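You operate a simulated robot arm through the tools that you are given. There is no shell and no other tool. Be economical: measure what you need, move in short steps, check, and stop when the job is done.

You are at the controls of a simulated robot arm. One attempt, no reset.

JOB
Fit the tube as the white card says, then pull both nuts up to the mark.
Fine: the card names the tube and its two ports; use the red wrench and lay it back on the grey mat; leave the other ports as they are.

Only the result counts: the job must be done as asked and must still hold three seconds after the hand-in. Knocking over, shifting, dropping, spilling or breaking anything else fails it.

ROBOT AND FRAMES
A 7-joint arm with a two-finger parallel gripper on a trunk, on a base that drives. Base frame: it is fixed to the floor where the robot stands at the start and does not move with it; the origin is under the middle of the robot, x ahead of it, y to its left, z up; the surface under the hand at the start is at about z = 0.782. Units: m, degrees, N and s.
With the tool pointing down near the work surface it reaches from about 0.3 to 0.72 m from the robot's upright axis, wherever it stands. Its first joint turns from -166.0 to 166.0 degrees. Places, roughly: panel port five [0.6, 0, 0.9]; panel port four [0.5, -0.3, 0.9]; panel port one [0.5, 0, 0.9]; panel port seven [0.6, -0.2, 0.9]; panel port six [0.6, -0.1, 0.9]; panel port three [0.5, -0.2, 0.9]; panel port two [0.5, -0.1, 0.9]; red wrench (15x5x3 cm) [0.4, 0, 0.8]; top of the grey mat [0.4, -0.1, 0.8]. Payload 1.57 kg.
The TCP is the grasp point between the finger pads, 0.03 m short of the fingertips. In the tool frame z runs along the fingers and y along their closing line. Largest opening 0.08 m; finger width 0.017, thickness 0.012; the body of the gripper, 0.04 by 0.082 m, starts 0.08 m behind the TCP.
Orientation is that of the tool frame in the base frame, as a unit quaternion [w, x, y, z]. With the fingers straight down and closing along the base's y, the tool's x points along the base's -x, its y along +y and its z along -z.

CONTROLS
- The arm moves only by the tool step_arm. Its argument "increments" is a list of rows, each a list of 7 numbers: the turn, a rotation vector about the base's x, y, z in degrees, then the shift along the base's x, y, z in m, then the finger opening in m, from 0 to 0.08. In form: [[wx, wy, wz, dx, dy, dz, fingers], ...]. A call has 1 to 12 rows; each row shifts and turns the commanded pose from where the row before left it. A row lasts 0.2 s, in which the tool goes at most 0.05 m and 8.6 degrees; a call with a longer step from one row to the next is refused whole, and so is a gripper value outside its range. Where a pose cannot be reached the arm comes as near as it can. A force on the tool above 40 N (or 10 N above the force at the start of the call, whichever is more), or a blocked arm, ends the call early, and 0.2 s more pass. Each finger travels about 0.072 m/s and halts on what it meets, pressing with about 37 N; the grip force reading is that of the motor and also rises with nothing between the fingers. The clock runs only during rows and for 0.2 s after the last one: add rows that do not move to give the fingers time. It gives the time, the measured TCP pose, the force on the tool (base axes), the opening and the grip force at its end, in the units of the frame above (readings bear some noise), with the torque about the TCP (base axes, N m) and any sound that the robot's microphone picked up.
- Cameras (640 x 400 px; columns grow to the right, rows downward): "scene" is now at [-0.0021, 0.1124, 1.4388]; the picture's right is [-0.34, -0.94, 0.00], its down [-0.64, 0.23, -0.74] and it looks along [0.69, -0.25, -0.68] (base axes); focal length 259 px, centre (320, 200). "wrist" rides on the gripper at [0.072, -0.007, -0.122] in the tool frame; the picture's right is [0.09, 1.00, 0.00], its down [-0.84, 0.08, -0.54] and it looks along [-0.54, 0.05, 0.84] (tool axes); focal length 238 px, centre (320, 200). There is no depth. A picture from a camera that has moved, and an enlarged one, comes with that camera's place and axes in the base frame and with its lens.
- capture(camera): a new picture of that camera. It takes no simulated time.
- lift_body(by): slides the trunk up (or, below 0, down) by that many m; the arm and the scene camera ride with it, the base frame stays. It gives what a move gives, with no picture.
- drive_base(legs): drives the robot by 1 to 6 legs, each [ahead, left, turn to the left] in m, m and degrees, along the robot's own axes; the way and the turn of a leg run together, so that a leg with both is an arc; at most 1.5 m and 180 degrees a leg. The arm and the cameras ride along, it lands a little off, and it stops where it bumps. It gives what a move gives.
- turn_head(pan, tilt): turns the head with the scene camera to pan (to the left, within 86 degrees either way) and tilt (down, from -29 to 69), counted from straight ahead of the robot. It gives what a move gives.
- enlarge(camera, box): a new picture of the part [left, top, right, bottom] of that camera's present view, enlarged. It takes no simulated time.
- finish_job(): hands the job in; it is judged then, once.

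Go step by step. Nothing tells you exact positions but the pictures and the camera data: compare them with the known pose of the tool, close in by small moves and look again before you grip or let go. The budget is 120 turns and 82 pictures, counting those below and the enlarged ones. Unless the task says otherwise, let go and move clear before handing in, and close with one line.

The tools are called after "Call:" as name(argument=value, ...) on one line, values as JSON. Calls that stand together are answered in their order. step_arm: Moves the arm, as the interface text tells. Its arguments: {"type":"object","properties":{"increments":{"type":"array"}},"required":["increments"]} The other tools are called the same way: lift_body (by) slides the trunk up or down; drive_base (legs) drives the base; turn_head (pan, tilt) turns the head that bears the scene camera; capture (camera) takes a picture; enlarge (camera, box) takes an enlarged picture of a part of a camera's view; finish_job () hands the job in.

At the start:

```text
clock: 0.0
eef_pos: [0.3947, -0.0974, 1.0762]
tcp_rot: [0.001, 0.0, 1.0, 0.0]
force: [-0.4, 0.1, 0.6]
wrist_torque: [-0.03, 0.02, -0.01]
grip_width: 0.0799
finger_force: 0.1
trunk travel left (down, up): [-0.25, 0.23]
robot x, y, heading: [0.0001, -0.0005, 0.1]
head pan, tilt: [-19.6, 42.5]
```

scene: 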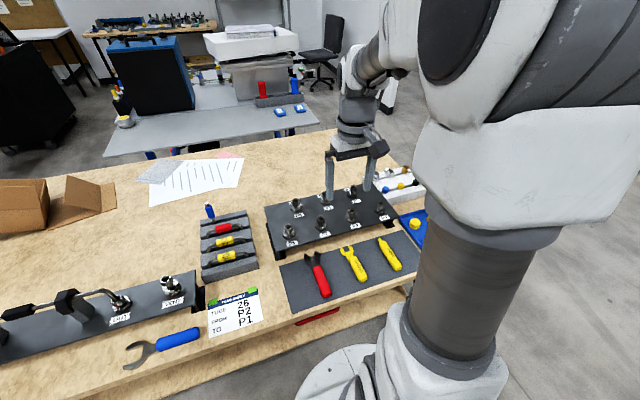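
wrist: 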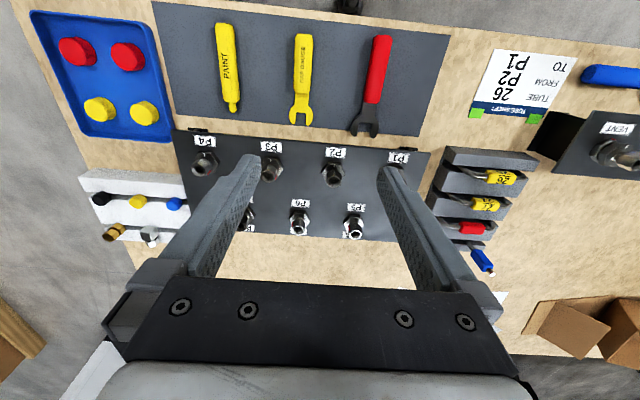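

I see a card (tube 26, P2 to P1), a tube rack, the port panel, and the wrench mat. I'll enlarge the key parts first.

Call:
enlarge(camera="scene", box=[190, 190, 290, 340])

Call:
enlarge(camera="wrist", box=[420, 30, 640, 310])

Call:
enlarge(camera="scene", box=[250, 170, 430, 310])

```text
2.67 times, centred on (240, 265) of scene
camera zoom: at [-0.0021, 0.1124, 1.4388], right [-0.34, -0.94, 0.0], down [-0.64, 0.23, -0.74], along [0.69, -0.25, -0.68], focal length 692 px, centre (533, 27)
```

zoom: 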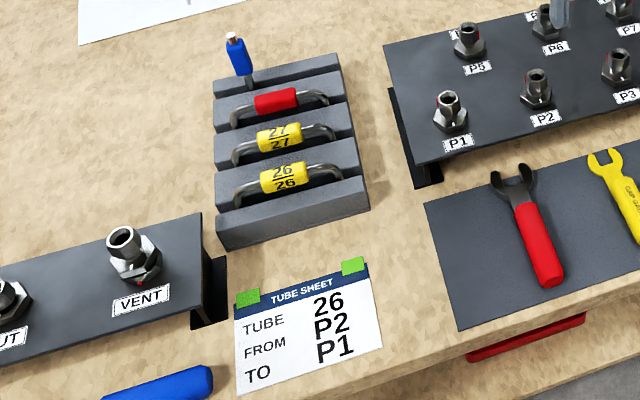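

```text
1.43 times, centred on (530, 170) of wrist
camera zoom: at [0.3245, -0.1045, 1.1988], right [-0.09, 1.0, 0.0], down [0.84, 0.08, 0.54], along [0.54, 0.05, -0.84], focal length 340 px, centre (20, 243)
```

zoom: 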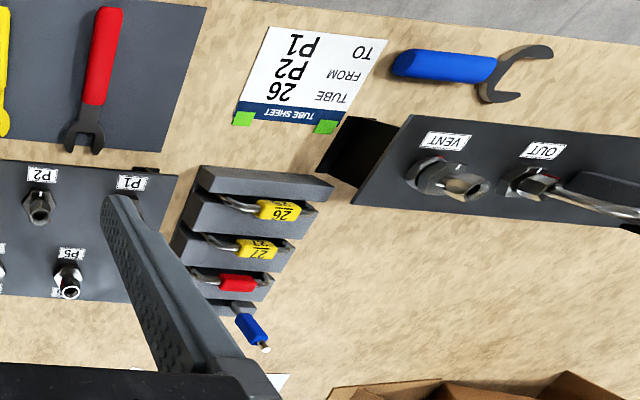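

```text
2.86 times, centred on (340, 240) of scene
camera zoom: at [-0.0021, 0.1124, 1.4388], right [-0.34, -0.94, 0.0], down [-0.64, 0.23, -0.74], along [0.69, -0.25, -0.68], focal length 741 px, centre (263, 86)
```

zoom: 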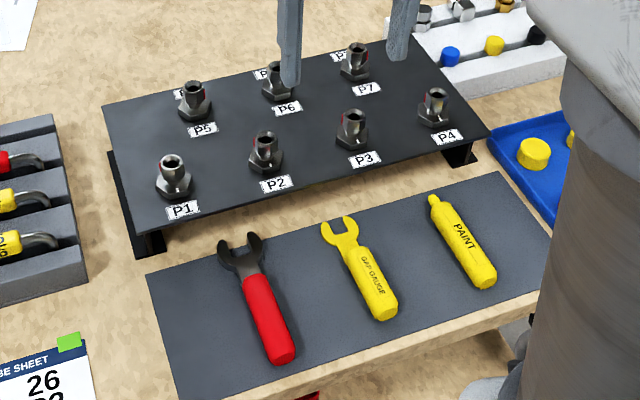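

The card reads tube 26 from P2 to P1. I'll move above the tube rack to look closer.

Call:
step_arm(increments=[[0, 0, 0, 0, 0.042, -0.005, 0.08], [0, 0, 0, 0, 0.042, -0.005, 0.08], [0, 0, 0, 0, 0.042, -0.005, 0.08], [0, 0, 0, 0, 0.042, -0.01, 0.08], [0, 0, 0, 0, 0.042, -0.02, 0.08], [0, 0, 0, 0, 0.042, -0.025, 0.08], [0, 0, 0, 0, 0.042, -0.025, 0.08], [0, 0, 0, 0, 0.042, -0.025, 0.08], [0, 0, 0, 0, 0, 0, 0.08]])

Call:
capture(camera="wrist")

Call:
capture(camera="scene")

```text
clock: 2.0
eef_pos: [0.3949, 0.2394, 0.9561]
tcp_rot: [0.0, 0.001, 1.0, 0.0]
force: [0.0, 0.5, -0.6]
wrist_torque: [-0.01, -0.01, -0.01]
grip_width: 0.0798
finger_force: 0.0
trunk travel left (down, up): [-0.25, 0.23]
robot x, y, heading: [-0.0015, -0.0003, 0.0]
head pan, tilt: [-19.6, 42.5]
```

```text
76 pictures are left
camera wrist: at [0.3245, 0.2322, 1.0785], right [-0.09, 1.0, 0.0], down [0.84, 0.08, 0.54], along [0.54, 0.05, -0.84], focal length 238 px, centre (320, 200)
```

wrist: 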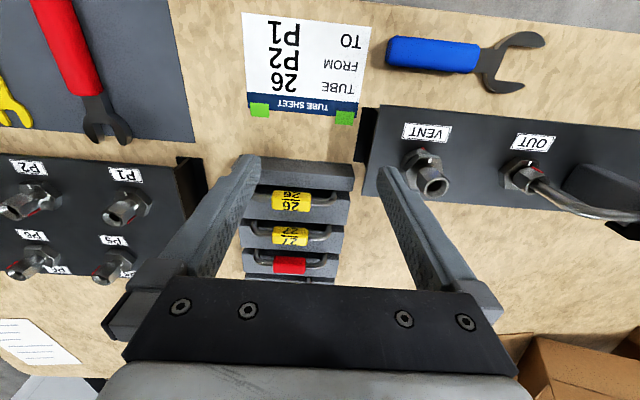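

```text
75 pictures are left
camera scene: at [-0.002, 0.1126, 1.4387], right [-0.34, -0.94, 0.0], down [-0.64, 0.23, -0.74], along [0.69, -0.25, -0.68], focal length 259 px, centre (320, 200)
```

scene: 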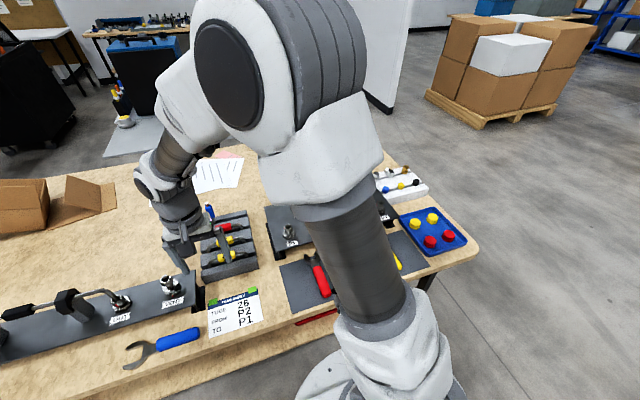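

Call:
enlarge(camera="wrist", box=[230, 140, 370, 290])

Call:
enlarge(camera="wrist", box=[0, 140, 190, 290])

Call:
enlarge(camera="wrist", box=[360, 20, 640, 230])

```text
2.67 times, centred on (300, 215) of wrist
camera zoom: at [0.3245, 0.2322, 1.0785], right [-0.09, 1.0, 0.0], down [0.84, 0.08, 0.54], along [0.54, 0.05, -0.84], focal length 636 px, centre (373, 160)
```

zoom: 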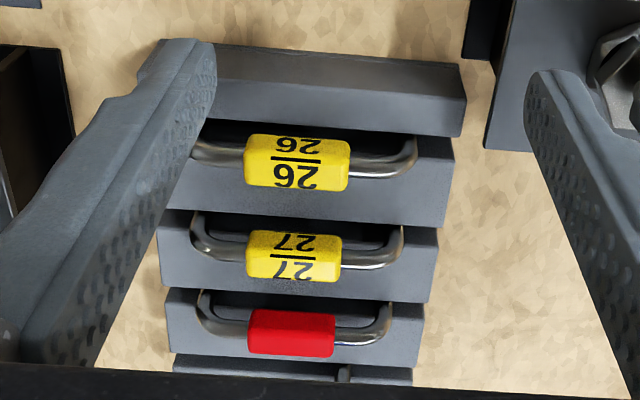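

```text
2.67 times, centred on (95, 215) of wrist
camera zoom: at [0.3245, 0.2322, 1.0785], right [-0.09, 1.0, 0.0], down [0.84, 0.08, 0.54], along [0.54, 0.05, -0.84], focal length 636 px, centre (920, 160)
```

zoom: 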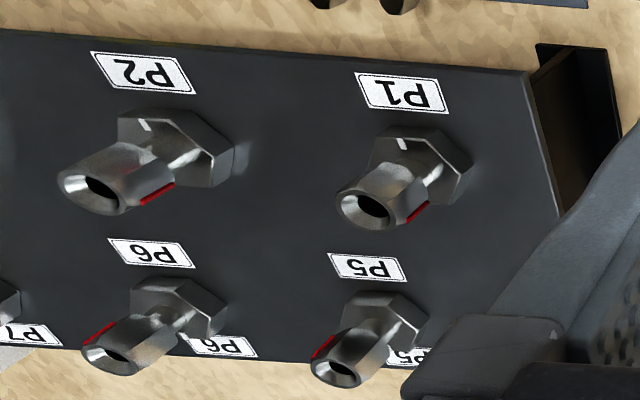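

```text
1.90 times, centred on (500, 125) of wrist
camera zoom: at [0.3245, 0.2322, 1.0785], right [-0.09, 1.0, 0.0], down [0.84, 0.08, 0.54], along [0.54, 0.05, -0.84], focal length 454 px, centre (-23, 343)
```

zoom: 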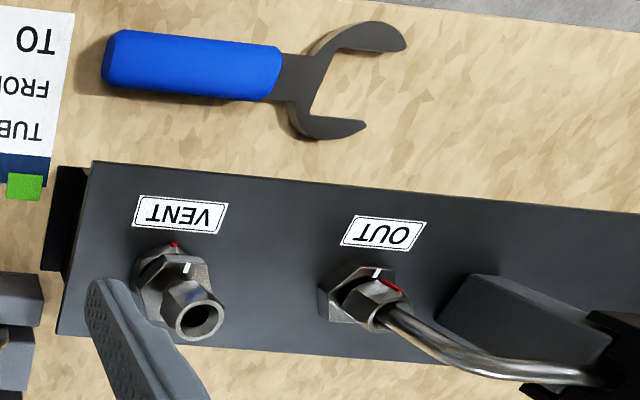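

Port nuts have red marks and each port base has a white tick; tube 26 is the front one in the rack. I'll turn the hand so the fingers close along x, over tube 26, and look.

Call:
step_arm(increments=[[0, 0, 8.1818, 0.0076, -0.0024, 0, 0.08], [0, 0, 8.1818, 0.0076, -0.0024, 0, 0.08], [0, 0, 8.1818, 0.0076, -0.0024, 0, 0.08], [0, 0, 8.1818, 0.0076, -0.0024, 0, 0.08], [0, 0, 8.1818, 0.0076, -0.0024, 0, 0.08], [0, 0, 8.1818, 0.0076, -0.0024, 0, 0.08], [0, 0, 8.1818, 0.0076, -0.0024, 0, 0.08], [0, 0, 8.1818, 0.0076, -0.0024, 0, 0.08], [0, 0, 8.1818, 0.0076, -0.0024, 0, 0.08], [0, 0, 8.1818, 0.0076, -0.0024, 0, 0.08], [0, 0, 8.1818, 0.0076, -0.0024, 0, 0.08], [0, 0, 0, 0, 0, 0, 0.08]])

Call:
capture(camera="wrist")

Call:
enlarge(camera="scene", box=[150, 190, 270, 290])

```text
clock: 4.6
eef_pos: [0.4797, 0.2114, 0.9565]
tcp_rot: [0.0, 0.708, -0.706, 0.0]
force: [0.2, 0.1, 0.3]
wrist_torque: [0.03, 0.0, -0.03]
grip_width: 0.08
finger_force: 0.2
trunk travel left (down, up): [-0.25, 0.23]
robot x, y, heading: [0.0007, 0.0001, -0.1]
head pan, tilt: [-19.6, 42.5]
```

```text
71 pictures are left
camera wrist: at [0.4871, 0.14, 1.0788], right [-1.0, -0.09, 0.0], down [-0.08, 0.84, 0.54], along [-0.05, 0.54, -0.84], focal length 238 px, centre (320, 200)
```

wrist: 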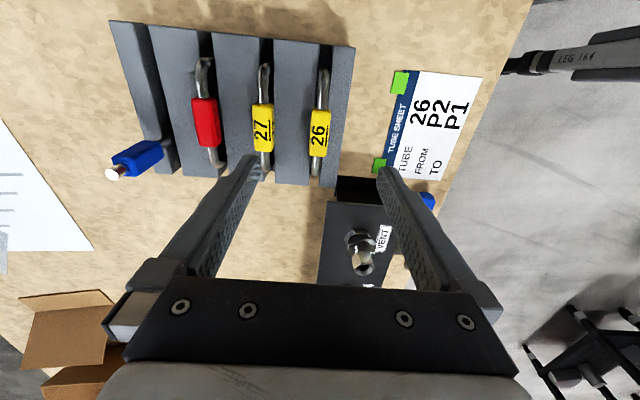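

```text
4.00 times, centred on (210, 240) of scene
camera zoom: at [-0.0021, 0.1124, 1.4388], right [-0.34, -0.94, 0.0], down [-0.64, 0.23, -0.74], along [0.69, -0.25, -0.68], focal length 1037 px, centre (760, 40)
```

zoom: 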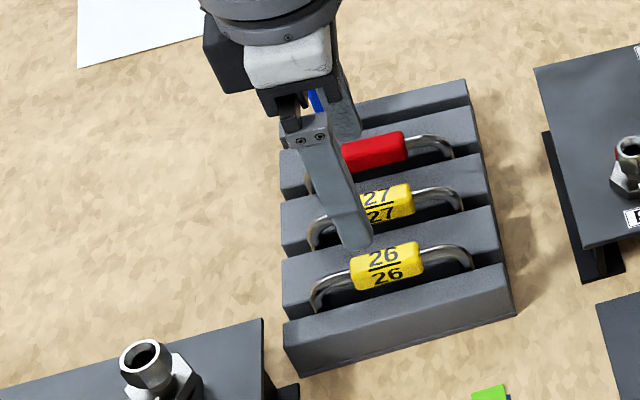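

Tube 26 label is centred under the hand. I'll close to 0.042 and descend to just above the label for a check.

Call:
step_arm(increments=[[0, 0, 0, 0, 0, 0, 0.042], [0, 0, 0, 0, 0, -0.03, 0.042], [0, 0, 0, 0, 0, -0.03, 0.042], [0, 0, 0, 0, 0, -0.025, 0.042], [0, 0, 0, 0, 0, 0, 0.042]])

Call:
enlarge(camera="scene", box=[180, 190, 280, 290])

Call:
capture(camera="wrist")

```text
clock: 5.8
eef_pos: [0.4787, 0.2131, 0.8715]
tcp_rot: [0.0, -0.707, 0.707, 0.001]
force: [-0.4, 0.2, 0.2]
wrist_torque: [0.0, 0.0, 0.01]
grip_width: 0.0418
finger_force: 0.1
trunk travel left (down, up): [-0.25, 0.23]
robot x, y, heading: [0.0007, 0.0, -0.0]
head pan, tilt: [-19.6, 42.5]
```

```text
4.00 times, centred on (230, 240) of scene
camera zoom: at [-0.002, 0.1125, 1.4388], right [-0.34, -0.94, 0.0], down [-0.64, 0.23, -0.74], along [0.69, -0.25, -0.68], focal length 1037 px, centre (680, 40)
```

zoom: 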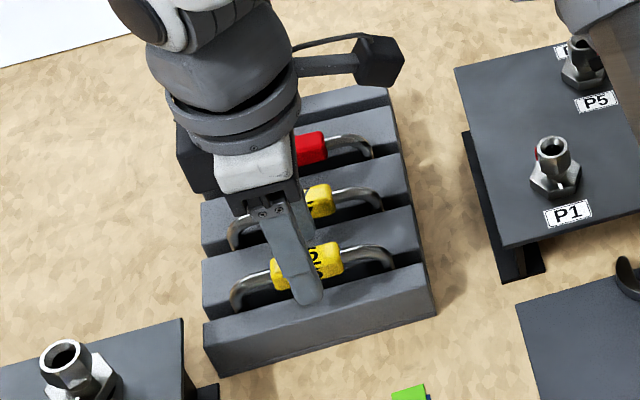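

```text
68 pictures are left
camera wrist: at [0.4869, 0.1401, 0.994], right [-1.0, -0.09, 0.0], down [-0.08, 0.84, 0.54], along [-0.05, 0.54, -0.84], focal length 238 px, centre (320, 200)
```

wrist: 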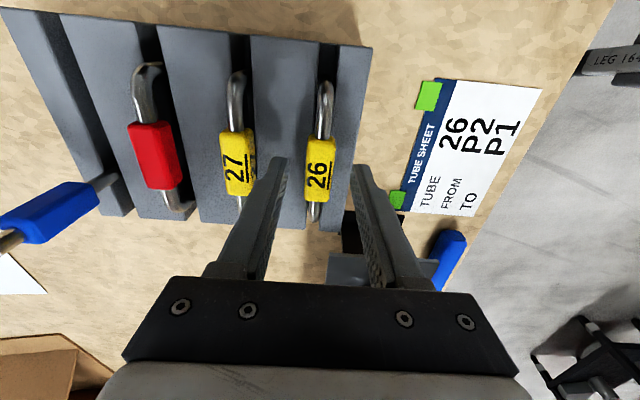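

Straddling the label. I'll go down in small steps, watching the force.

Call:
step_arm(increments=[[0, 0, 0, 0.001, 0.003, -0.006, 0.042], [0, 0, 0, 0, 0, -0.006, 0.042], [0, 0, 0, 0, 0, -0.004, 0.042], [0, 0, 0, 0, 0, 0, 0.042]])

Call:
enlarge(camera="scene", box=[195, 220, 275, 280])

```text
clock: 6.8
eef_pos: [0.4816, 0.2152, 0.8557]
tcp_rot: [0.0, -0.707, 0.707, 0.001]
force: [0.0, -0.6, -0.1]
wrist_torque: [-0.01, -0.01, 0.0]
grip_width: 0.0419
finger_force: 0.0
trunk travel left (down, up): [-0.25, 0.23]
robot x, y, heading: [0.0027, -0.0059, -0.2]
head pan, tilt: [-19.6, 42.5]
```

```text
6.67 times, centred on (235, 250) of scene
camera zoom: at [-0.0021, 0.1124, 1.4388], right [-0.34, -0.94, 0.0], down [-0.64, 0.23, -0.74], along [0.69, -0.25, -0.68], focal length 1729 px, centre (887, -133)
```

zoom: 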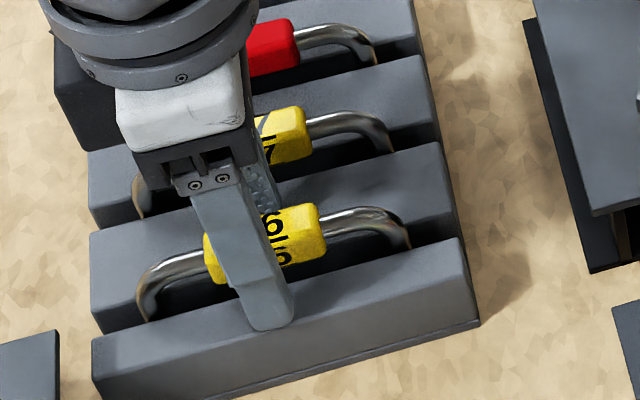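

Call:
step_arm(increments=[[0, 0, 0, 0, 0, -0.003, 0.042], [0, 0, 0, 0, 0, -0.002, 0.042], [0, 0, 0, 0, 0, 0, 0.03], [0, 0, 0, 0, 0, 0, 0.015], [0, 0, 0, 0, 0, 0, 0.008], [0, 0, 0, 0, 0, 0, 0.008], [0, 0, 0, 0, 0, 0, 0.008]])

Call:
enlarge(camera="wrist", box=[240, 50, 400, 250])

```text
clock: 8.4
eef_pos: [0.4806, 0.2154, 0.851]
tcp_rot: [0.0, -0.707, 0.707, 0.0]
force: [0.0, -0.5, 0.0]
wrist_torque: [-0.02, 0.0, -0.04]
grip_width: 0.0176
finger_force: 32.4
trunk travel left (down, up): [-0.25, 0.23]
robot x, y, heading: [0.0014, -0.0035, 0.0]
head pan, tilt: [-19.6, 42.5]
```

```text
2.00 times, centred on (320, 150) of wrist
camera zoom: at [0.4876, 0.143, 0.9729], right [-1.0, -0.09, 0.0], down [-0.08, 0.84, 0.54], along [-0.05, 0.54, -0.84], focal length 477 px, centre (320, 300)
```

zoom: 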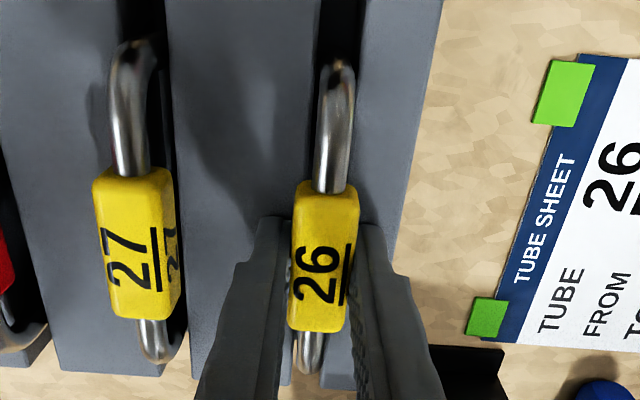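

Gripped at 17.6 mm. Lifting straight up.

Call:
step_arm(increments=[[0, 0, 0, 0, 0, 0.01, 0.008], [0, 0, 0, 0, 0, 0.02, 0.008], [0, 0, 0, 0, 0, 0.03, 0.008], [0, 0, 0, 0, 0, 0.03, 0.008], [0, 0, 0, 0, 0, 0.03, 0.008], [0, 0, 0, 0, 0, 0.03, 0.008], [0, 0, 0, 0, 0, 0, 0.008]])

Call:
enlarge(camera="scene", box=[170, 160, 290, 260])

Call:
capture(camera="wrist")

```text
clock: 10.0
eef_pos: [0.4788, 0.2154, 1.0011]
tcp_rot: [0.001, 0.707, -0.707, 0.0]
force: [0.6, -0.4, -1.5]
wrist_torque: [-0.03, -0.02, -0.01]
grip_width: 0.018
finger_force: 32.3
trunk travel left (down, up): [-0.25, 0.23]
robot x, y, heading: [0.0023, -0.0004, -0.1]
head pan, tilt: [-19.6, 42.5]
```

```text
4.00 times, centred on (230, 210) of scene
camera zoom: at [-0.0021, 0.1124, 1.4388], right [-0.34, -0.94, 0.0], down [-0.64, 0.23, -0.74], along [0.69, -0.25, -0.68], focal length 1037 px, centre (680, 160)
```

zoom: 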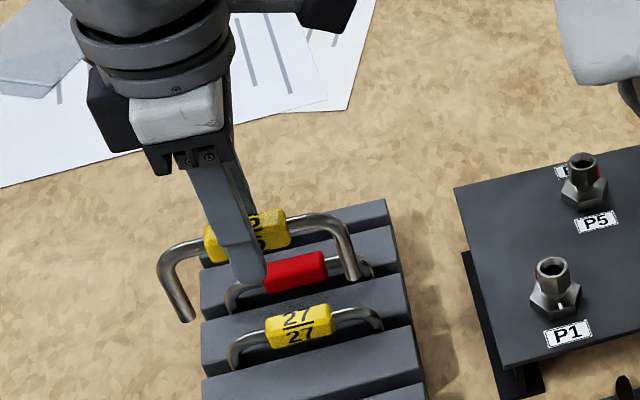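

```text
64 pictures are left
camera wrist: at [0.488, 0.1417, 1.1227], right [-1.0, -0.09, 0.0], down [-0.08, 0.84, 0.54], along [-0.05, 0.54, -0.84], focal length 238 px, centre (320, 200)
```

wrist: 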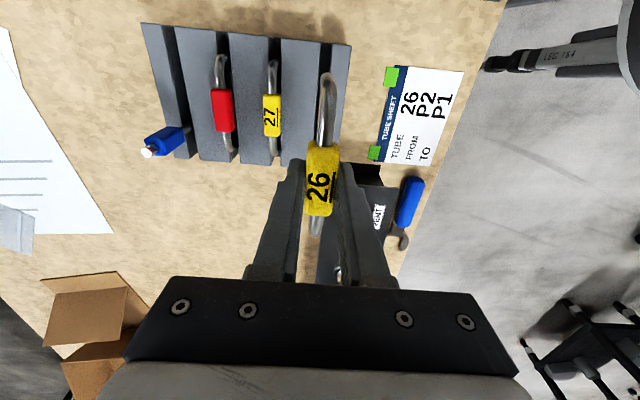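

Tube 26 is held, legs 0.10 m apart, ends about 0.07 m below the TCP. I'll carry it above P1/P2.

Call:
step_arm(increments=[[0, 0, 0, 0, -0.03, 0, 0.008], [0, 0, 0, 0.002, -0.04, 0, 0.008], [0, 0, 0, 0.002, -0.04, 0, 0.008], [0, 0, 0, 0.002, -0.04, 0, 0.008], [0, 0, 0, 0.002, -0.04, 0, 0.008], [0, 0, 0, 0.002, -0.03, 0, 0.008], [0, 0, 0, 0, -0.01, -0.015, 0.008], [0, 0, 0, 0, 0, 0, 0.008]])

Call:
capture(camera="wrist")

Call:
capture(camera="scene")

```text
clock: 11.8
eef_pos: [0.4904, -0.0162, 0.9854]
tcp_rot: [0.0, -0.706, 0.708, -0.001]
force: [-0.1, -0.2, -0.4]
wrist_torque: [0.0, 0.0, 0.02]
grip_width: 0.0176
finger_force: 33.0
trunk travel left (down, up): [-0.25, 0.23]
robot x, y, heading: [-0.003, 0.0016, 0.2]
head pan, tilt: [-19.6, 42.5]
```

```text
63 pictures are left
camera wrist: at [0.4974, -0.0876, 1.1075], right [-1.0, -0.09, 0.0], down [-0.08, 0.84, 0.54], along [-0.05, 0.54, -0.84], focal length 238 px, centre (320, 200)
```

wrist: 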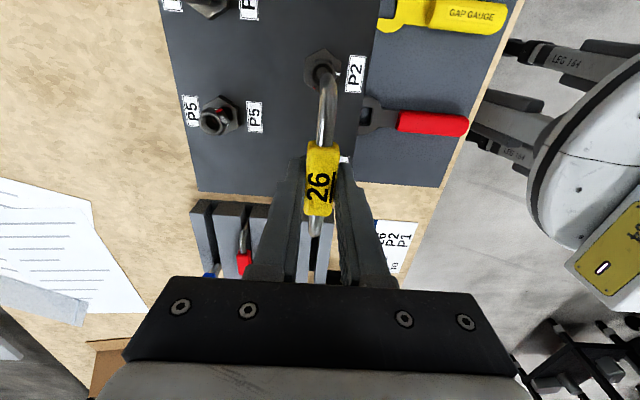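

```text
62 pictures are left
camera scene: at [-0.002, 0.1124, 1.4388], right [-0.34, -0.94, 0.0], down [-0.64, 0.23, -0.74], along [0.69, -0.25, -0.68], focal length 259 px, centre (320, 200)
```

scene: 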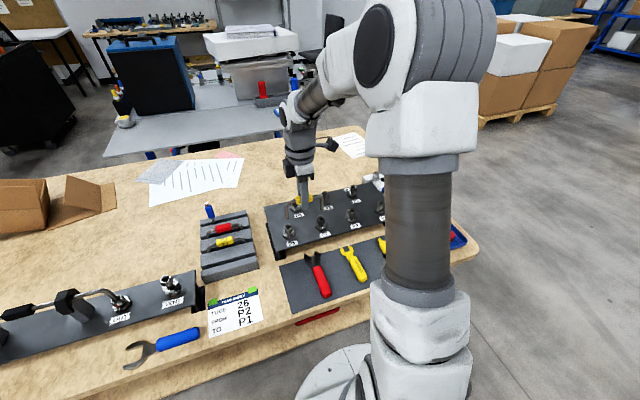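

Call:
enlarge(camera="wrist", box=[270, 30, 370, 250])

Call:
enlarge(camera="scene", box=[270, 180, 350, 250])

```text
1.82 times, centred on (320, 140) of wrist
camera zoom: at [0.4974, -0.0876, 1.1075], right [-1.0, -0.09, 0.0], down [-0.08, 0.84, 0.54], along [-0.05, 0.54, -0.84], focal length 433 px, centre (320, 309)
```

zoom: 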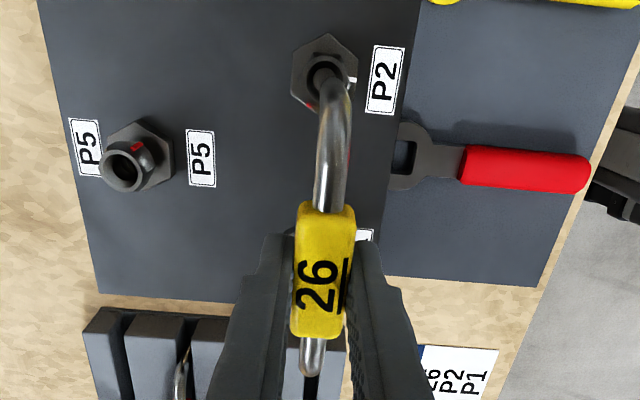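

```text
5.71 times, centred on (310, 215) of scene
camera zoom: at [-0.002, 0.1124, 1.4388], right [-0.34, -0.94, 0.0], down [-0.64, 0.23, -0.74], along [0.69, -0.25, -0.68], focal length 1482 px, centre (377, 114)
```

zoom: 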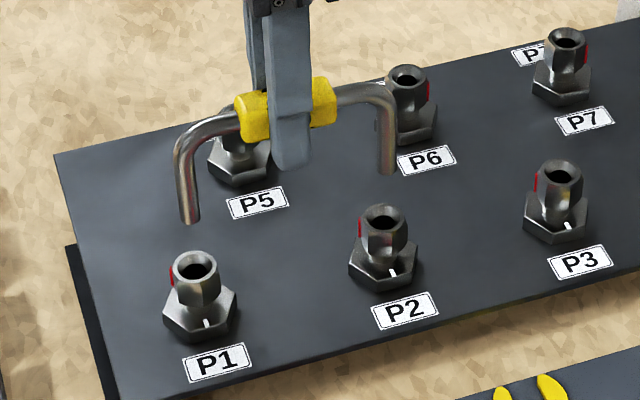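

Call:
enlarge(camera="wrist", box=[295, 40, 345, 80])

Call:
enlarge(camera="wrist", box=[290, 120, 350, 250])

```text
10.00 times, centred on (320, 60) of wrist
camera zoom: at [0.4974, -0.0876, 1.1075], right [-1.0, -0.09, 0.0], down [-0.08, 0.84, 0.54], along [-0.05, 0.54, -0.84], focal length 2384 px, centre (320, 1600)
```

zoom: 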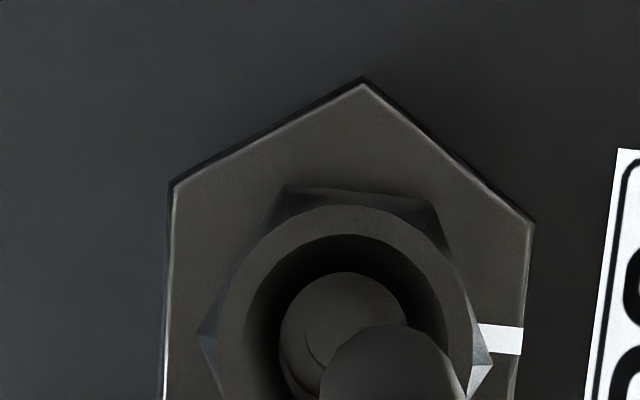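

```text
3.08 times, centred on (320, 185) of wrist
camera zoom: at [0.4974, -0.0876, 1.1075], right [-1.0, -0.09, 0.0], down [-0.08, 0.84, 0.54], along [-0.05, 0.54, -0.84], focal length 733 px, centre (320, 246)
```

zoom: 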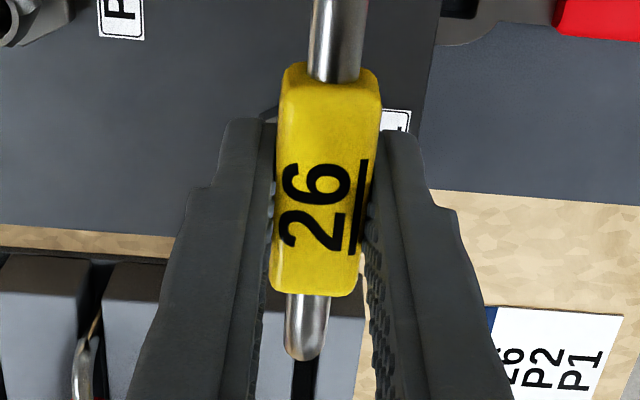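

Alignment comparison says the leg tips need about +3 mm in x and slightly -y. I'll correct and lower close to the nuts.

Call:
step_arm(increments=[[0, 0, 0, 0.003, -0.001, 0, 0.008], [0, 0, 0, 0, 0, -0.013, 0.008], [0, 0, 0, 0, 0, -0.013, 0.008], [0, 0, 0, 0, 0, 0, 0.008]])

Call:
enlarge(camera="wrist", box=[295, 40, 345, 80])

Call:
enlarge(camera="scene", box=[275, 190, 345, 245])

```text
clock: 12.8
eef_pos: [0.4923, -0.0155, 0.9588]
tcp_rot: [0.001, 0.708, -0.706, 0.0]
force: [0.3, 0.3, -0.4]
wrist_torque: [0.0, -0.01, 0.0]
grip_width: 0.0181
finger_force: 32.7
trunk travel left (down, up): [-0.25, 0.23]
robot x, y, heading: [0.002, 0.002, -0.2]
head pan, tilt: [-19.6, 42.5]
```

```text
10.00 times, centred on (320, 60) of wrist
camera zoom: at [0.5007, -0.0882, 1.0815], right [-1.0, -0.09, 0.0], down [-0.08, 0.84, 0.54], along [-0.05, 0.54, -0.84], focal length 2384 px, centre (320, 1600)
```

zoom: 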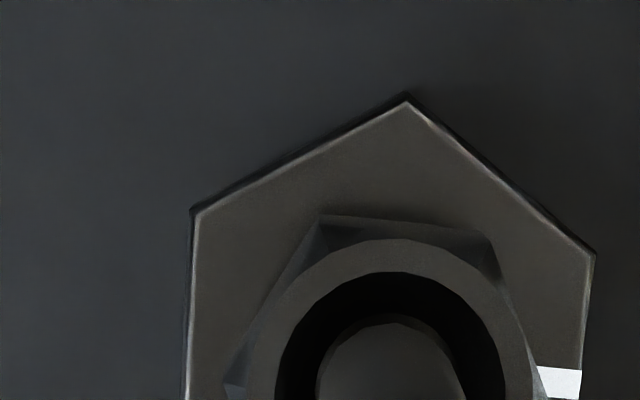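

```text
7.27 times, centred on (310, 218) of scene
camera zoom: at [-0.002, 0.1124, 1.4388], right [-0.34, -0.94, 0.0], down [-0.64, 0.23, -0.74], along [0.69, -0.25, -0.68], focal length 1886 px, centre (393, 73)
```

zoom: 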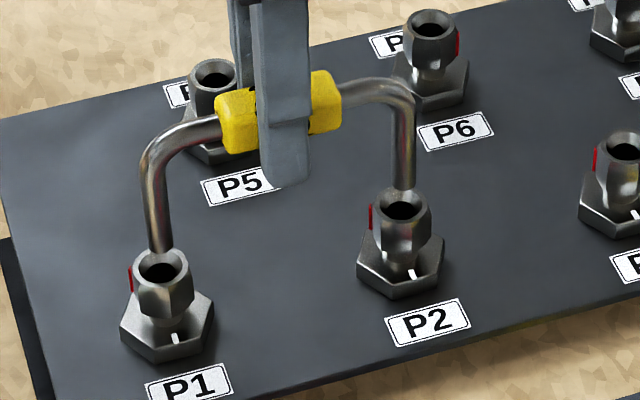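

Call:
enlarge(camera="wrist", box=[295, 60, 345, 100])

Call:
enlarge(camera="scene", box=[285, 205, 335, 240])

```text
10.00 times, centred on (320, 80) of wrist
camera zoom: at [0.5007, -0.0882, 1.0815], right [-1.0, -0.09, 0.0], down [-0.08, 0.84, 0.54], along [-0.05, 0.54, -0.84], focal length 2384 px, centre (320, 1400)
```

zoom: 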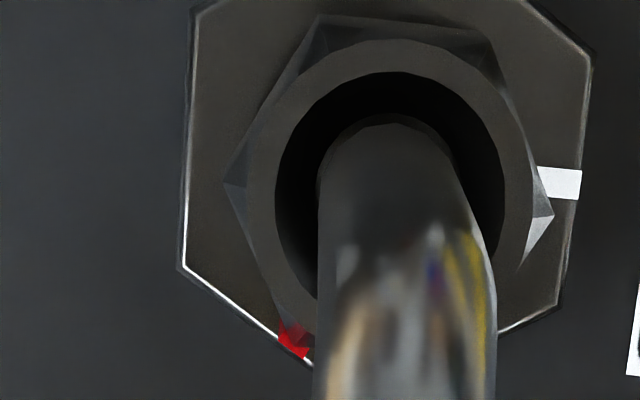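

```text
11.43 times, centred on (310, 222) of scene
camera zoom: at [-0.002, 0.1124, 1.4388], right [-0.34, -0.94, 0.0], down [-0.64, 0.23, -0.74], along [0.69, -0.25, -0.68], focal length 2964 px, centre (434, -57)
```

zoom: 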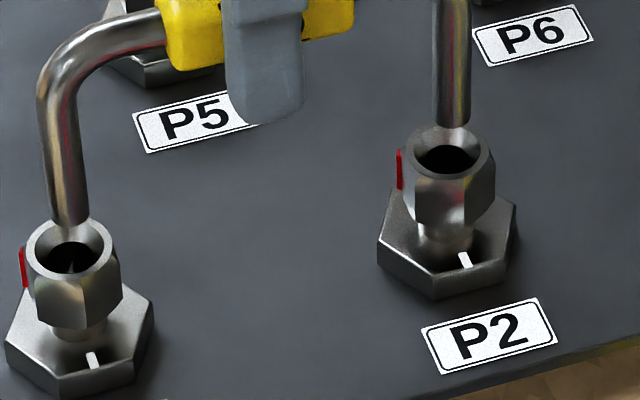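

Both legs are centred over their nuts. Descending slowly to insert.

Call:
step_arm(increments=[[0, 0, 0, 0, 0, -0.004, 0.008], [0, 0, 0, 0, 0, -0.004, 0.008], [0, 0, 0, 0, 0, -0.004, 0.008], [0, 0, 0, 0, 0, -0.003, 0.008], [0, 0, 0, 0, 0, 0, 0.008]])

Call:
enlarge(camera="scene", box=[285, 195, 345, 240])

```text
clock: 14.0
eef_pos: [0.4937, -0.0157, 0.9438]
tcp_rot: [0.0, 0.707, -0.707, 0.0]
force: [0.1, 0.5, -0.1]
wrist_torque: [-0.01, -0.01, -0.02]
grip_width: 0.0178
finger_force: 32.8
trunk travel left (down, up): [-0.25, 0.23]
robot x, y, heading: [-0.0001, -0.003, -0.2]
head pan, tilt: [-19.6, 42.5]
```

```text
8.89 times, centred on (315, 218) of scene
camera zoom: at [-0.0021, 0.1124, 1.4388], right [-0.34, -0.94, 0.0], down [-0.64, 0.23, -0.74], along [0.69, -0.25, -0.68], focal length 2305 px, centre (364, 44)
```

zoom: 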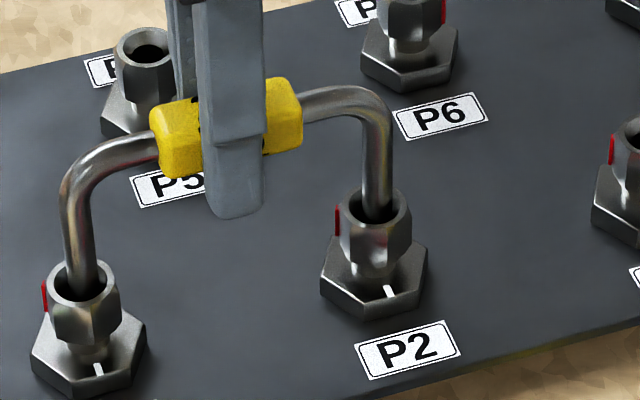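

Both legs are inside the nuts. Continuing down until they seat.

Call:
step_arm(increments=[[0, 0, 0, 0, 0, -0.003, 0.008], [0, 0, 0, 0, 0, -0.003, 0.008], [0, 0, 0, 0, 0, -0.003, 0.008], [0, 0, 0, 0, 0, -0.003, 0.008], [0, 0, 0, 0, 0, 0, 0.008]])

```text
clock: 15.2
eef_pos: [0.4936, -0.0157, 0.932]
tcp_rot: [0.0, 0.707, -0.707, 0.0]
force: [1.2, 1.9, 0.2]
wrist_torque: [0.09, -0.03, -0.01]
grip_width: 0.0178
finger_force: 33.0
trunk travel left (down, up): [-0.25, 0.23]
robot x, y, heading: [-0.0038, 0.0003, -0.0]
head pan, tilt: [-19.6, 42.5]
```

Call:
step_arm(increments=[[0, 0, 0, 0, 0, -0.002, 0.008], [0, 0, 0, 0, 0, -0.002, 0.008], [0, 0, 0, 0, 0, 0, 0.008]])

Call:
enlarge(camera="scene", box=[285, 195, 345, 240])

```text
clock: 16.0
eef_pos: [0.493, -0.015, 0.9297]
tcp_rot: [-0.002, 0.707, -0.707, 0.001]
force: [-0.7, 1.5, 13.6]
wrist_torque: [-0.06, 0.03, -0.02]
grip_width: 0.0179
finger_force: 32.4
trunk travel left (down, up): [-0.25, 0.23]
robot x, y, heading: [-0.0002, -0.0004, -0.0]
head pan, tilt: [-19.6, 42.5]
```

```text
8.89 times, centred on (315, 218) of scene
camera zoom: at [-0.003, 0.1126, 1.4389], right [-0.34, -0.94, 0.0], down [-0.64, 0.23, -0.74], along [0.69, -0.25, -0.68], focal length 2305 px, centre (364, 44)
```

zoom: 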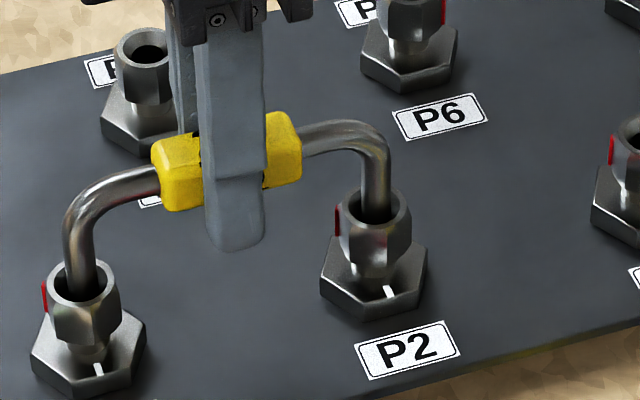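

Upward force 13.6 N shows contact. One more small press to seat fully.

Call:
step_arm(increments=[[0, 0, 0, 0, 0, -0.002, 0.008], [0, 0, 0, 0, 0, 0, 0.008], [0, 0, 0, 0, 0, 0, 0.008]])

```text
clock: 16.9
eef_pos: [0.4933, -0.0153, 0.9287]
tcp_rot: [0.003, -0.707, 0.708, -0.003]
force: [-8.1, 0.9, 18.2]
wrist_torque: [0.08, 0.4, 0.03]
grip_width: 0.0178
finger_force: 32.5
trunk travel left (down, up): [-0.25, 0.23]
robot x, y, heading: [-0.0011, 0.0044, -0.2]
head pan, tilt: [-19.6, 42.5]
stopped in row 3: the force on the tool passed its limit at 41 N (the readings are from after the stop); the commanded pose is now the measured one
```

Firmly seated. Releasing and rising.

Call:
step_arm(increments=[[0, 0, 0, 0, 0, 0.001, 0.02], [0, 0, 0, 0, 0, 0, 0.035], [0, 0, 0, 0, 0, 0, 0.04], [0, 0, 0, 0, 0, 0, 0.04], [0, 0, 0, 0, 0, 0.02, 0.04], [0, 0, 0, 0, 0, 0.03, 0.04], [0, 0, 0, 0, 0, 0.04, 0.04], [0, 0, 0, 0, 0, 0.04, 0.04], [0, 0, 0, 0, 0, 0, 0.04]])

Call:
capture(camera="wrist")

Call:
enlarge(camera="scene", box=[270, 190, 350, 250])

```text
clock: 18.9
eef_pos: [0.4927, -0.0157, 1.0574]
tcp_rot: [-0.003, 0.707, -0.707, 0.002]
force: [0.6, -0.1, 0.1]
wrist_torque: [-0.02, -0.02, 0.01]
grip_width: 0.0397
finger_force: 0.1
trunk travel left (down, up): [-0.25, 0.23]
robot x, y, heading: [0.0038, -0.0016, 0.1]
head pan, tilt: [-19.6, 42.5]
```

```text
51 pictures are left
camera wrist: at [0.5008, -0.0877, 1.1812], right [-1.0, -0.09, -0.01], down [-0.08, 0.84, 0.54], along [-0.05, 0.54, -0.84], focal length 238 px, centre (320, 200)
```

wrist: 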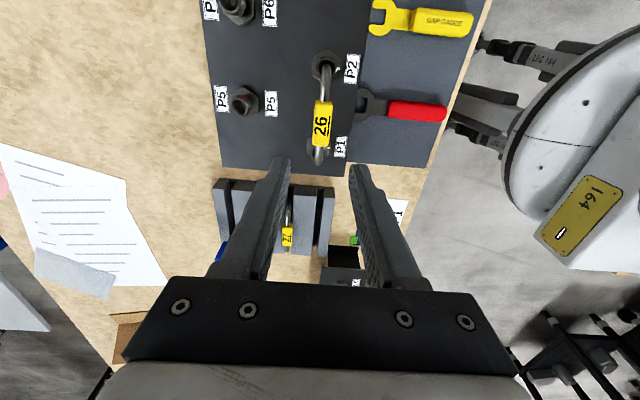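

```text
6.67 times, centred on (310, 220) of scene
camera zoom: at [-0.0022, 0.1124, 1.4388], right [-0.34, -0.94, 0.0], down [-0.64, 0.23, -0.74], along [0.69, -0.25, -0.68], focal length 1729 px, centre (387, 67)
```

zoom: 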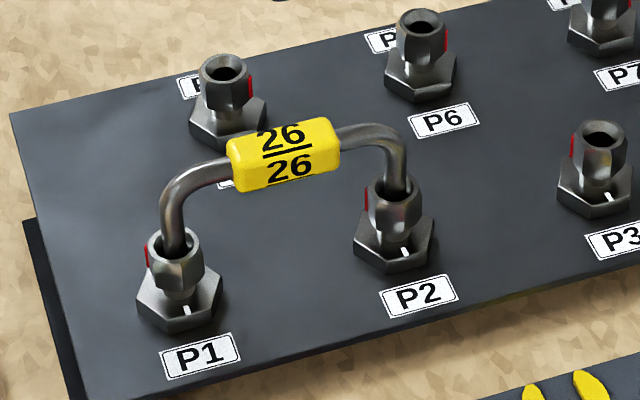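

Tube 26 stands in P1 and P2. Now I'll rotate the hand back and move over the red wrench (about x 0.31–0.455, y −0.02) to inspect it.

Call:
step_arm(increments=[[0, 0, -8.1818, -0.012, 0, 0, 0.06], [0, 0, -8.1818, -0.012, 0, 0, 0.06], [0, 0, -8.1818, -0.012, 0, 0, 0.06], [0, 0, -8.1818, -0.012, 0, 0, 0.06], [0, 0, -8.1818, -0.012, 0, 0, 0.06], [0, 0, -8.1818, -0.012, 0, 0, 0.06], [0, 0, -8.1818, -0.012, 0, 0, 0.06], [0, 0, -8.1818, -0.012, 0, -0.01, 0.06], [0, 0, -8.1818, -0.012, 0, -0.02, 0.06], [0, 0, -8.1818, -0.012, 0, -0.02, 0.06], [0, 0, -8.1818, -0.012, -0.005, -0.02, 0.06], [0, 0, 0, 0, 0, 0, 0.06]])

Call:
capture(camera="wrist")

Call:
capture(camera="scene")

```text
clock: 21.6
eef_pos: [0.3626, -0.0214, 0.9906]
tcp_rot: [-0.001, 0.001, 1.0, -0.003]
force: [0.9, 0.0, -0.2]
wrist_torque: [-0.03, 0.0, -0.01]
grip_width: 0.0601
finger_force: 0.0
trunk travel left (down, up): [-0.25, 0.23]
robot x, y, heading: [0.0002, 0.0029, -0.3]
head pan, tilt: [-19.6, 42.5]
```

```text
49 pictures are left
camera wrist: at [0.2913, -0.0268, 1.1119], right [-0.09, 1.0, -0.01], down [0.84, 0.08, 0.54], along [0.54, 0.04, -0.84], focal length 238 px, centre (320, 200)
```

wrist: 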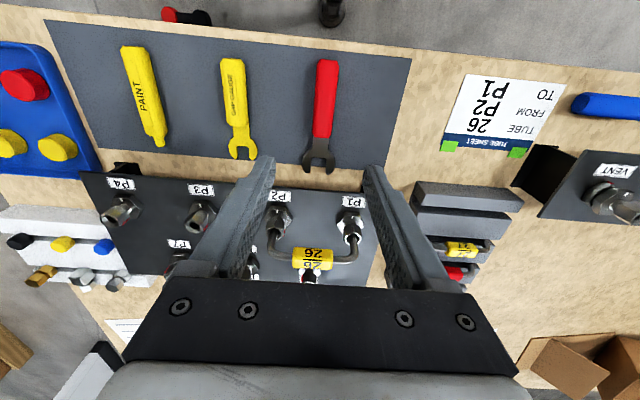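

```text
48 pictures are left
camera scene: at [-0.0021, 0.1124, 1.4388], right [-0.34, -0.94, 0.0], down [-0.64, 0.23, -0.74], along [0.69, -0.25, -0.68], focal length 259 px, centre (320, 200)
```

scene: 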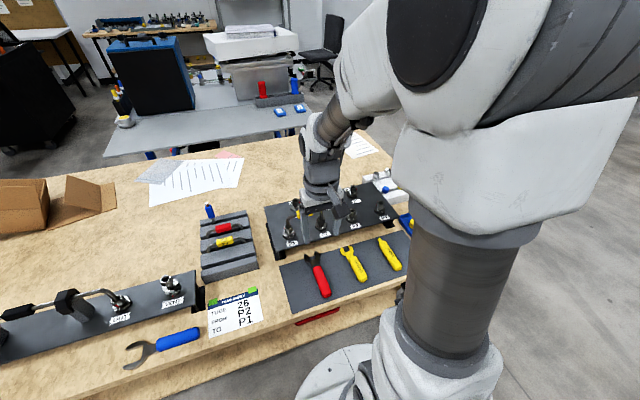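

Call:
enlarge(camera="wrist", box=[260, 40, 400, 260])

Call:
enlarge(camera="scene", box=[275, 240, 355, 310])

```text
1.82 times, centred on (330, 150) of wrist
camera zoom: at [0.2913, -0.0268, 1.1119], right [-0.09, 1.0, -0.01], down [0.84, 0.08, 0.54], along [0.54, 0.04, -0.84], focal length 433 px, centre (302, 291)
```

zoom: 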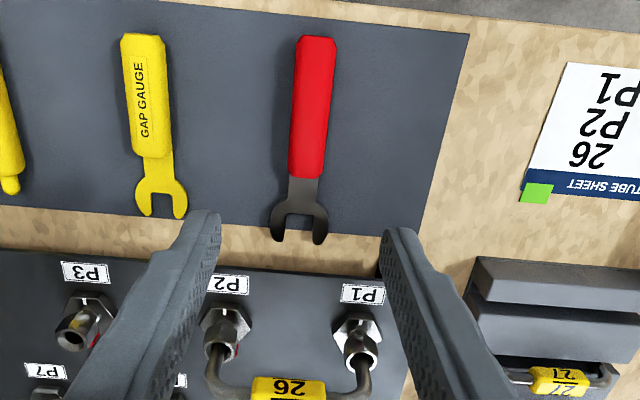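

```text
5.71 times, centred on (315, 275) of scene
camera zoom: at [-0.0021, 0.1124, 1.4388], right [-0.34, -0.94, 0.0], down [-0.64, 0.23, -0.74], along [0.69, -0.25, -0.68], focal length 1482 px, centre (349, -229)
```

zoom: 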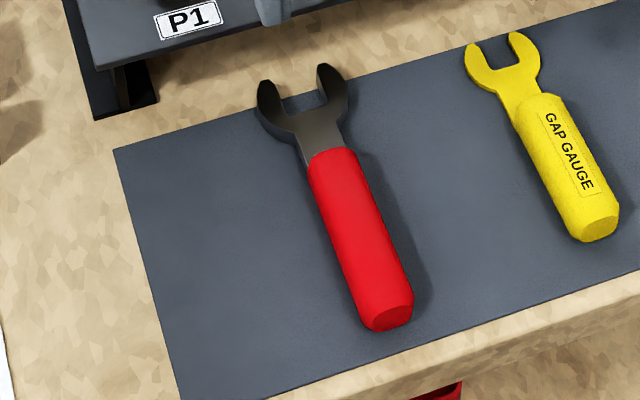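

Red wrench lies along x at y≈−0.019, handle x 0.303–0.389, jaw centre x≈0.425. Going down over the handle.

Call:
step_arm(increments=[[0, 0, 0, -0.016, 0.001, -0.03, 0.05], [0, 0, 0, -0.016, 0.001, -0.04, 0.05], [0, 0, 0, 0, 0, -0.035, 0.05], [0, 0, 0, 0, 0, -0.025, 0.05], [0, 0, 0, 0, 0, 0, 0.05]])

Call:
capture(camera="wrist")

Call:
enlarge(camera="scene", box=[275, 220, 355, 310])

```text
clock: 22.8
eef_pos: [0.3307, -0.0184, 0.8584]
tcp_rot: [-0.001, 0.0, 1.0, -0.002]
force: [0.3, 0.4, 0.5]
wrist_torque: [0.0, 0.02, 0.0]
grip_width: 0.0501
finger_force: 0.0
trunk travel left (down, up): [-0.25, 0.23]
robot x, y, heading: [0.0002, -0.0011, 0.1]
head pan, tilt: [-19.6, 42.5]
```

```text
45 pictures are left
camera wrist: at [0.2596, -0.0249, 0.9818], right [-0.09, 1.0, -0.01], down [0.84, 0.08, 0.54], along [0.54, 0.05, -0.84], focal length 238 px, centre (320, 200)
```

wrist: 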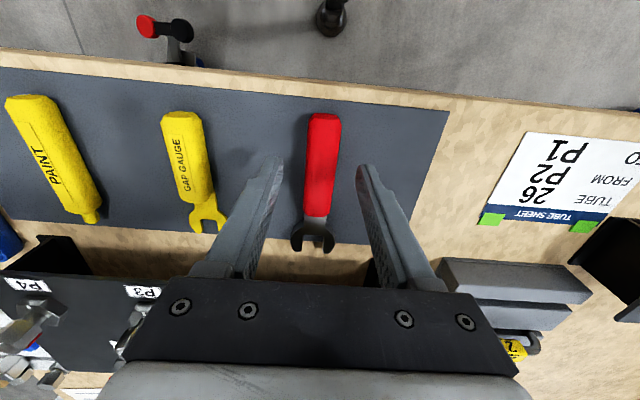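

```text
4.44 times, centred on (315, 265) of scene
camera zoom: at [-0.002, 0.1124, 1.4388], right [-0.34, -0.94, 0.0], down [-0.64, 0.23, -0.74], along [0.69, -0.25, -0.68], focal length 1152 px, centre (342, -89)
```

zoom: 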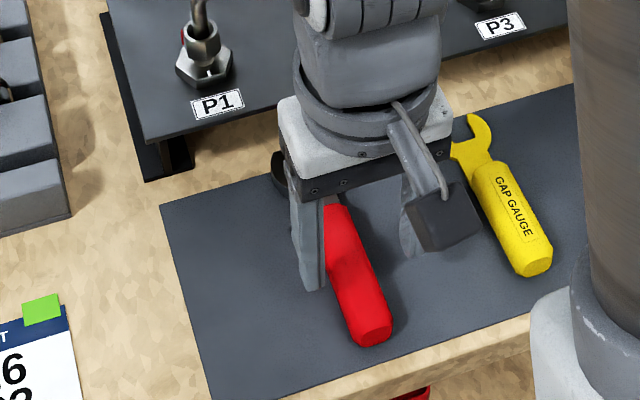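

Centred. Descend to z 0.822 and grip.

Call:
step_arm(increments=[[0, 0, 0, 0, 0, -0.015, 0.05], [0, 0, 0, 0, 0, -0.013, 0.05], [0, 0, 0, 0, 0, -0.008, 0.05], [0, 0, 0, 0, 0, 0, 0.035], [0, 0, 0, 0, 0, 0, 0.02], [0, 0, 0, 0, 0, 0, 0.01], [0, 0, 0, 0, 0, 0, 0.01], [0, 0, 0, 0, 0, 0, 0.01]])

```text
clock: 24.6
eef_pos: [0.33, -0.0188, 0.8232]
tcp_rot: [0.0, 0.0, 1.0, -0.003]
force: [0.6, -0.4, 0.8]
wrist_torque: [0.04, 0.03, 0.02]
grip_width: 0.0255
finger_force: 37.1
trunk travel left (down, up): [-0.25, 0.23]
robot x, y, heading: [-0.0023, 0.0031, -0.2]
head pan, tilt: [-19.6, 42.5]
```

Gripped at 25.5 mm. Lifting and looking at the jaw.

Call:
step_arm(increments=[[0, 0, 0, 0, 0, 0.015, 0.01], [0, 0, 0, 0, 0, 0.03, 0.01], [0, 0, 0, 0, 0, 0.03, 0.01], [0, 0, 0, 0, 0, 0.03, 0.01], [0, 0, 0, 0, 0, 0, 0.01]])

Call:
capture(camera="wrist")

Call:
enlarge(camera="scene", box=[260, 190, 360, 290])

```text
clock: 25.8
eef_pos: [0.3295, -0.0188, 0.9276]
tcp_rot: [0.0, 0.0, 1.0, -0.003]
force: [0.2, -0.4, -0.4]
wrist_torque: [-0.01, -0.05, 0.0]
grip_width: 0.0099
finger_force: 0.0
trunk travel left (down, up): [-0.25, 0.23]
robot x, y, heading: [-0.0045, 0.0027, 0.0]
head pan, tilt: [-19.6, 42.5]
```

```text
43 pictures are left
camera wrist: at [0.2591, -0.0252, 1.0505], right [-0.09, 1.0, -0.01], down [0.84, 0.08, 0.54], along [0.54, 0.05, -0.84], focal length 238 px, centre (320, 200)
```

wrist: 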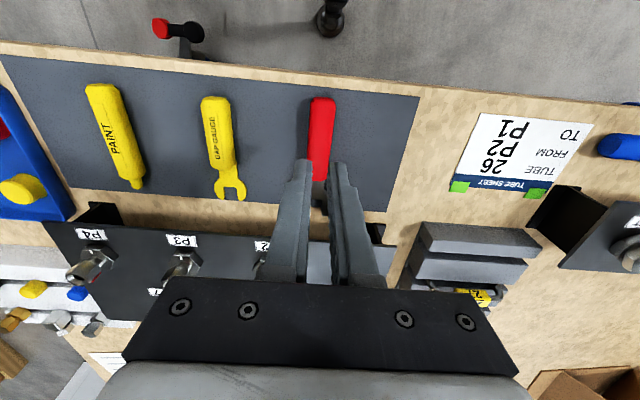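

```text
4.00 times, centred on (310, 240) of scene
camera zoom: at [-0.0022, 0.1124, 1.4388], right [-0.34, -0.94, 0.0], down [-0.64, 0.23, -0.74], along [0.69, -0.25, -0.68], focal length 1037 px, centre (360, 40)
```

zoom: 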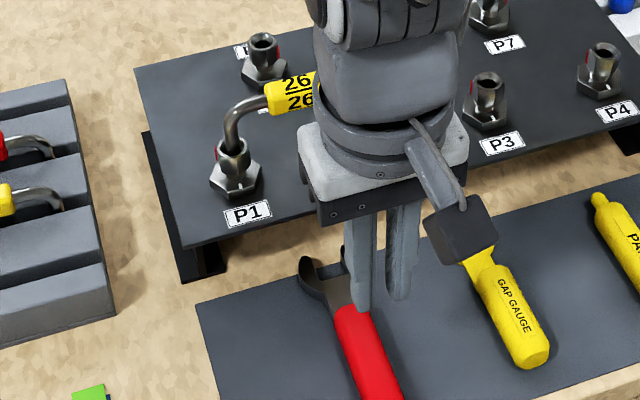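

The fingers slipped off (wrench hasn't moved) — the handle is lower than I took it. Going down again, deeper, feeling for the mat.

Call:
step_arm(increments=[[0, 0, 0, 0, 0, 0, 0.03], [0, 0, 0, 0, 0, 0, 0.05], [0, 0, 0, 0, 0, -0.03, 0.05], [0, 0, 0, 0, 0, -0.04, 0.05], [0, 0, 0, 0, 0, -0.033, 0.05], [0, 0, 0, 0, 0, -0.003, 0.05], [0, 0, 0, 0, 0, -0.002, 0.05], [0, 0, 0, 0, 0, 0, 0.05]])

Call:
enlarge(camera="scene", box=[285, 230, 345, 310])

```text
clock: 27.6
eef_pos: [0.3312, -0.0182, 0.8202]
tcp_rot: [0.0, 0.0, 1.0, -0.003]
force: [0.0, 0.3, 0.1]
wrist_torque: [0.0, -0.03, 0.03]
grip_width: 0.0501
finger_force: 0.0
trunk travel left (down, up): [-0.25, 0.23]
robot x, y, heading: [-0.0018, -0.0038, 0.2]
head pan, tilt: [-19.6, 42.5]
```

```text
5.00 times, centred on (315, 270) of scene
camera zoom: at [-0.0021, 0.1124, 1.4388], right [-0.34, -0.94, 0.0], down [-0.64, 0.23, -0.74], along [0.69, -0.25, -0.68], focal length 1296 px, centre (345, -150)
```

zoom: 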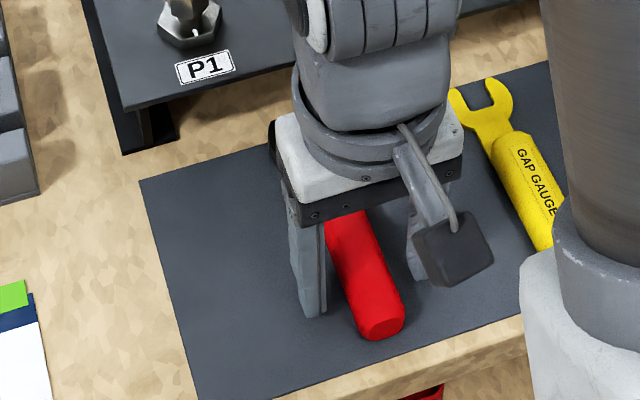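

Call:
step_arm(increments=[[0, 0, 0, 0, 0, -0.002, 0.05], [0, 0, 0, 0, 0, -0.001, 0.05], [0, 0, 0, 0, 0, 0, 0.05]])

```text
clock: 28.4
eef_pos: [0.3308, -0.0172, 0.8173]
tcp_rot: [0.001, -0.001, 1.0, -0.003]
force: [-0.4, -0.4, 0.0]
wrist_torque: [-0.04, -0.02, -0.01]
grip_width: 0.0498
finger_force: 0.1
trunk travel left (down, up): [-0.25, 0.23]
robot x, y, heading: [0.0043, 0.003, 0.2]
head pan, tilt: [-19.6, 42.5]
```

Call:
step_arm(increments=[[0, 0, 0, 0, 0, -0.0015, 0.05], [0, 0, 0, 0, 0, 0, 0.03], [0, 0, 0, 0, 0, 0, 0.01], [0, 0, 0, 0, 0, 0, 0.0], [0, 0, 0, 0, 0, 0, 0.0], [0, 0, 0, 0, 0, 0, 0.0], [0, 0, 0, 0, 0, 0.005, 0.0], [0, 0, 0, 0, 0, 0.005, 0.0], [0, 0, 0, 0, 0, 0, 0.0]])

```text
clock: 30.4
eef_pos: [0.3296, -0.0181, 0.8259]
tcp_rot: [0.0, 0.0, 1.0, -0.003]
force: [-0.1, 0.2, -1.6]
wrist_torque: [0.0, 0.04, 0.0]
grip_width: 0.0253
finger_force: 36.8
trunk travel left (down, up): [-0.25, 0.23]
robot x, y, heading: [-0.0036, 0.0029, -0.3]
head pan, tilt: [-19.6, 42.5]
```

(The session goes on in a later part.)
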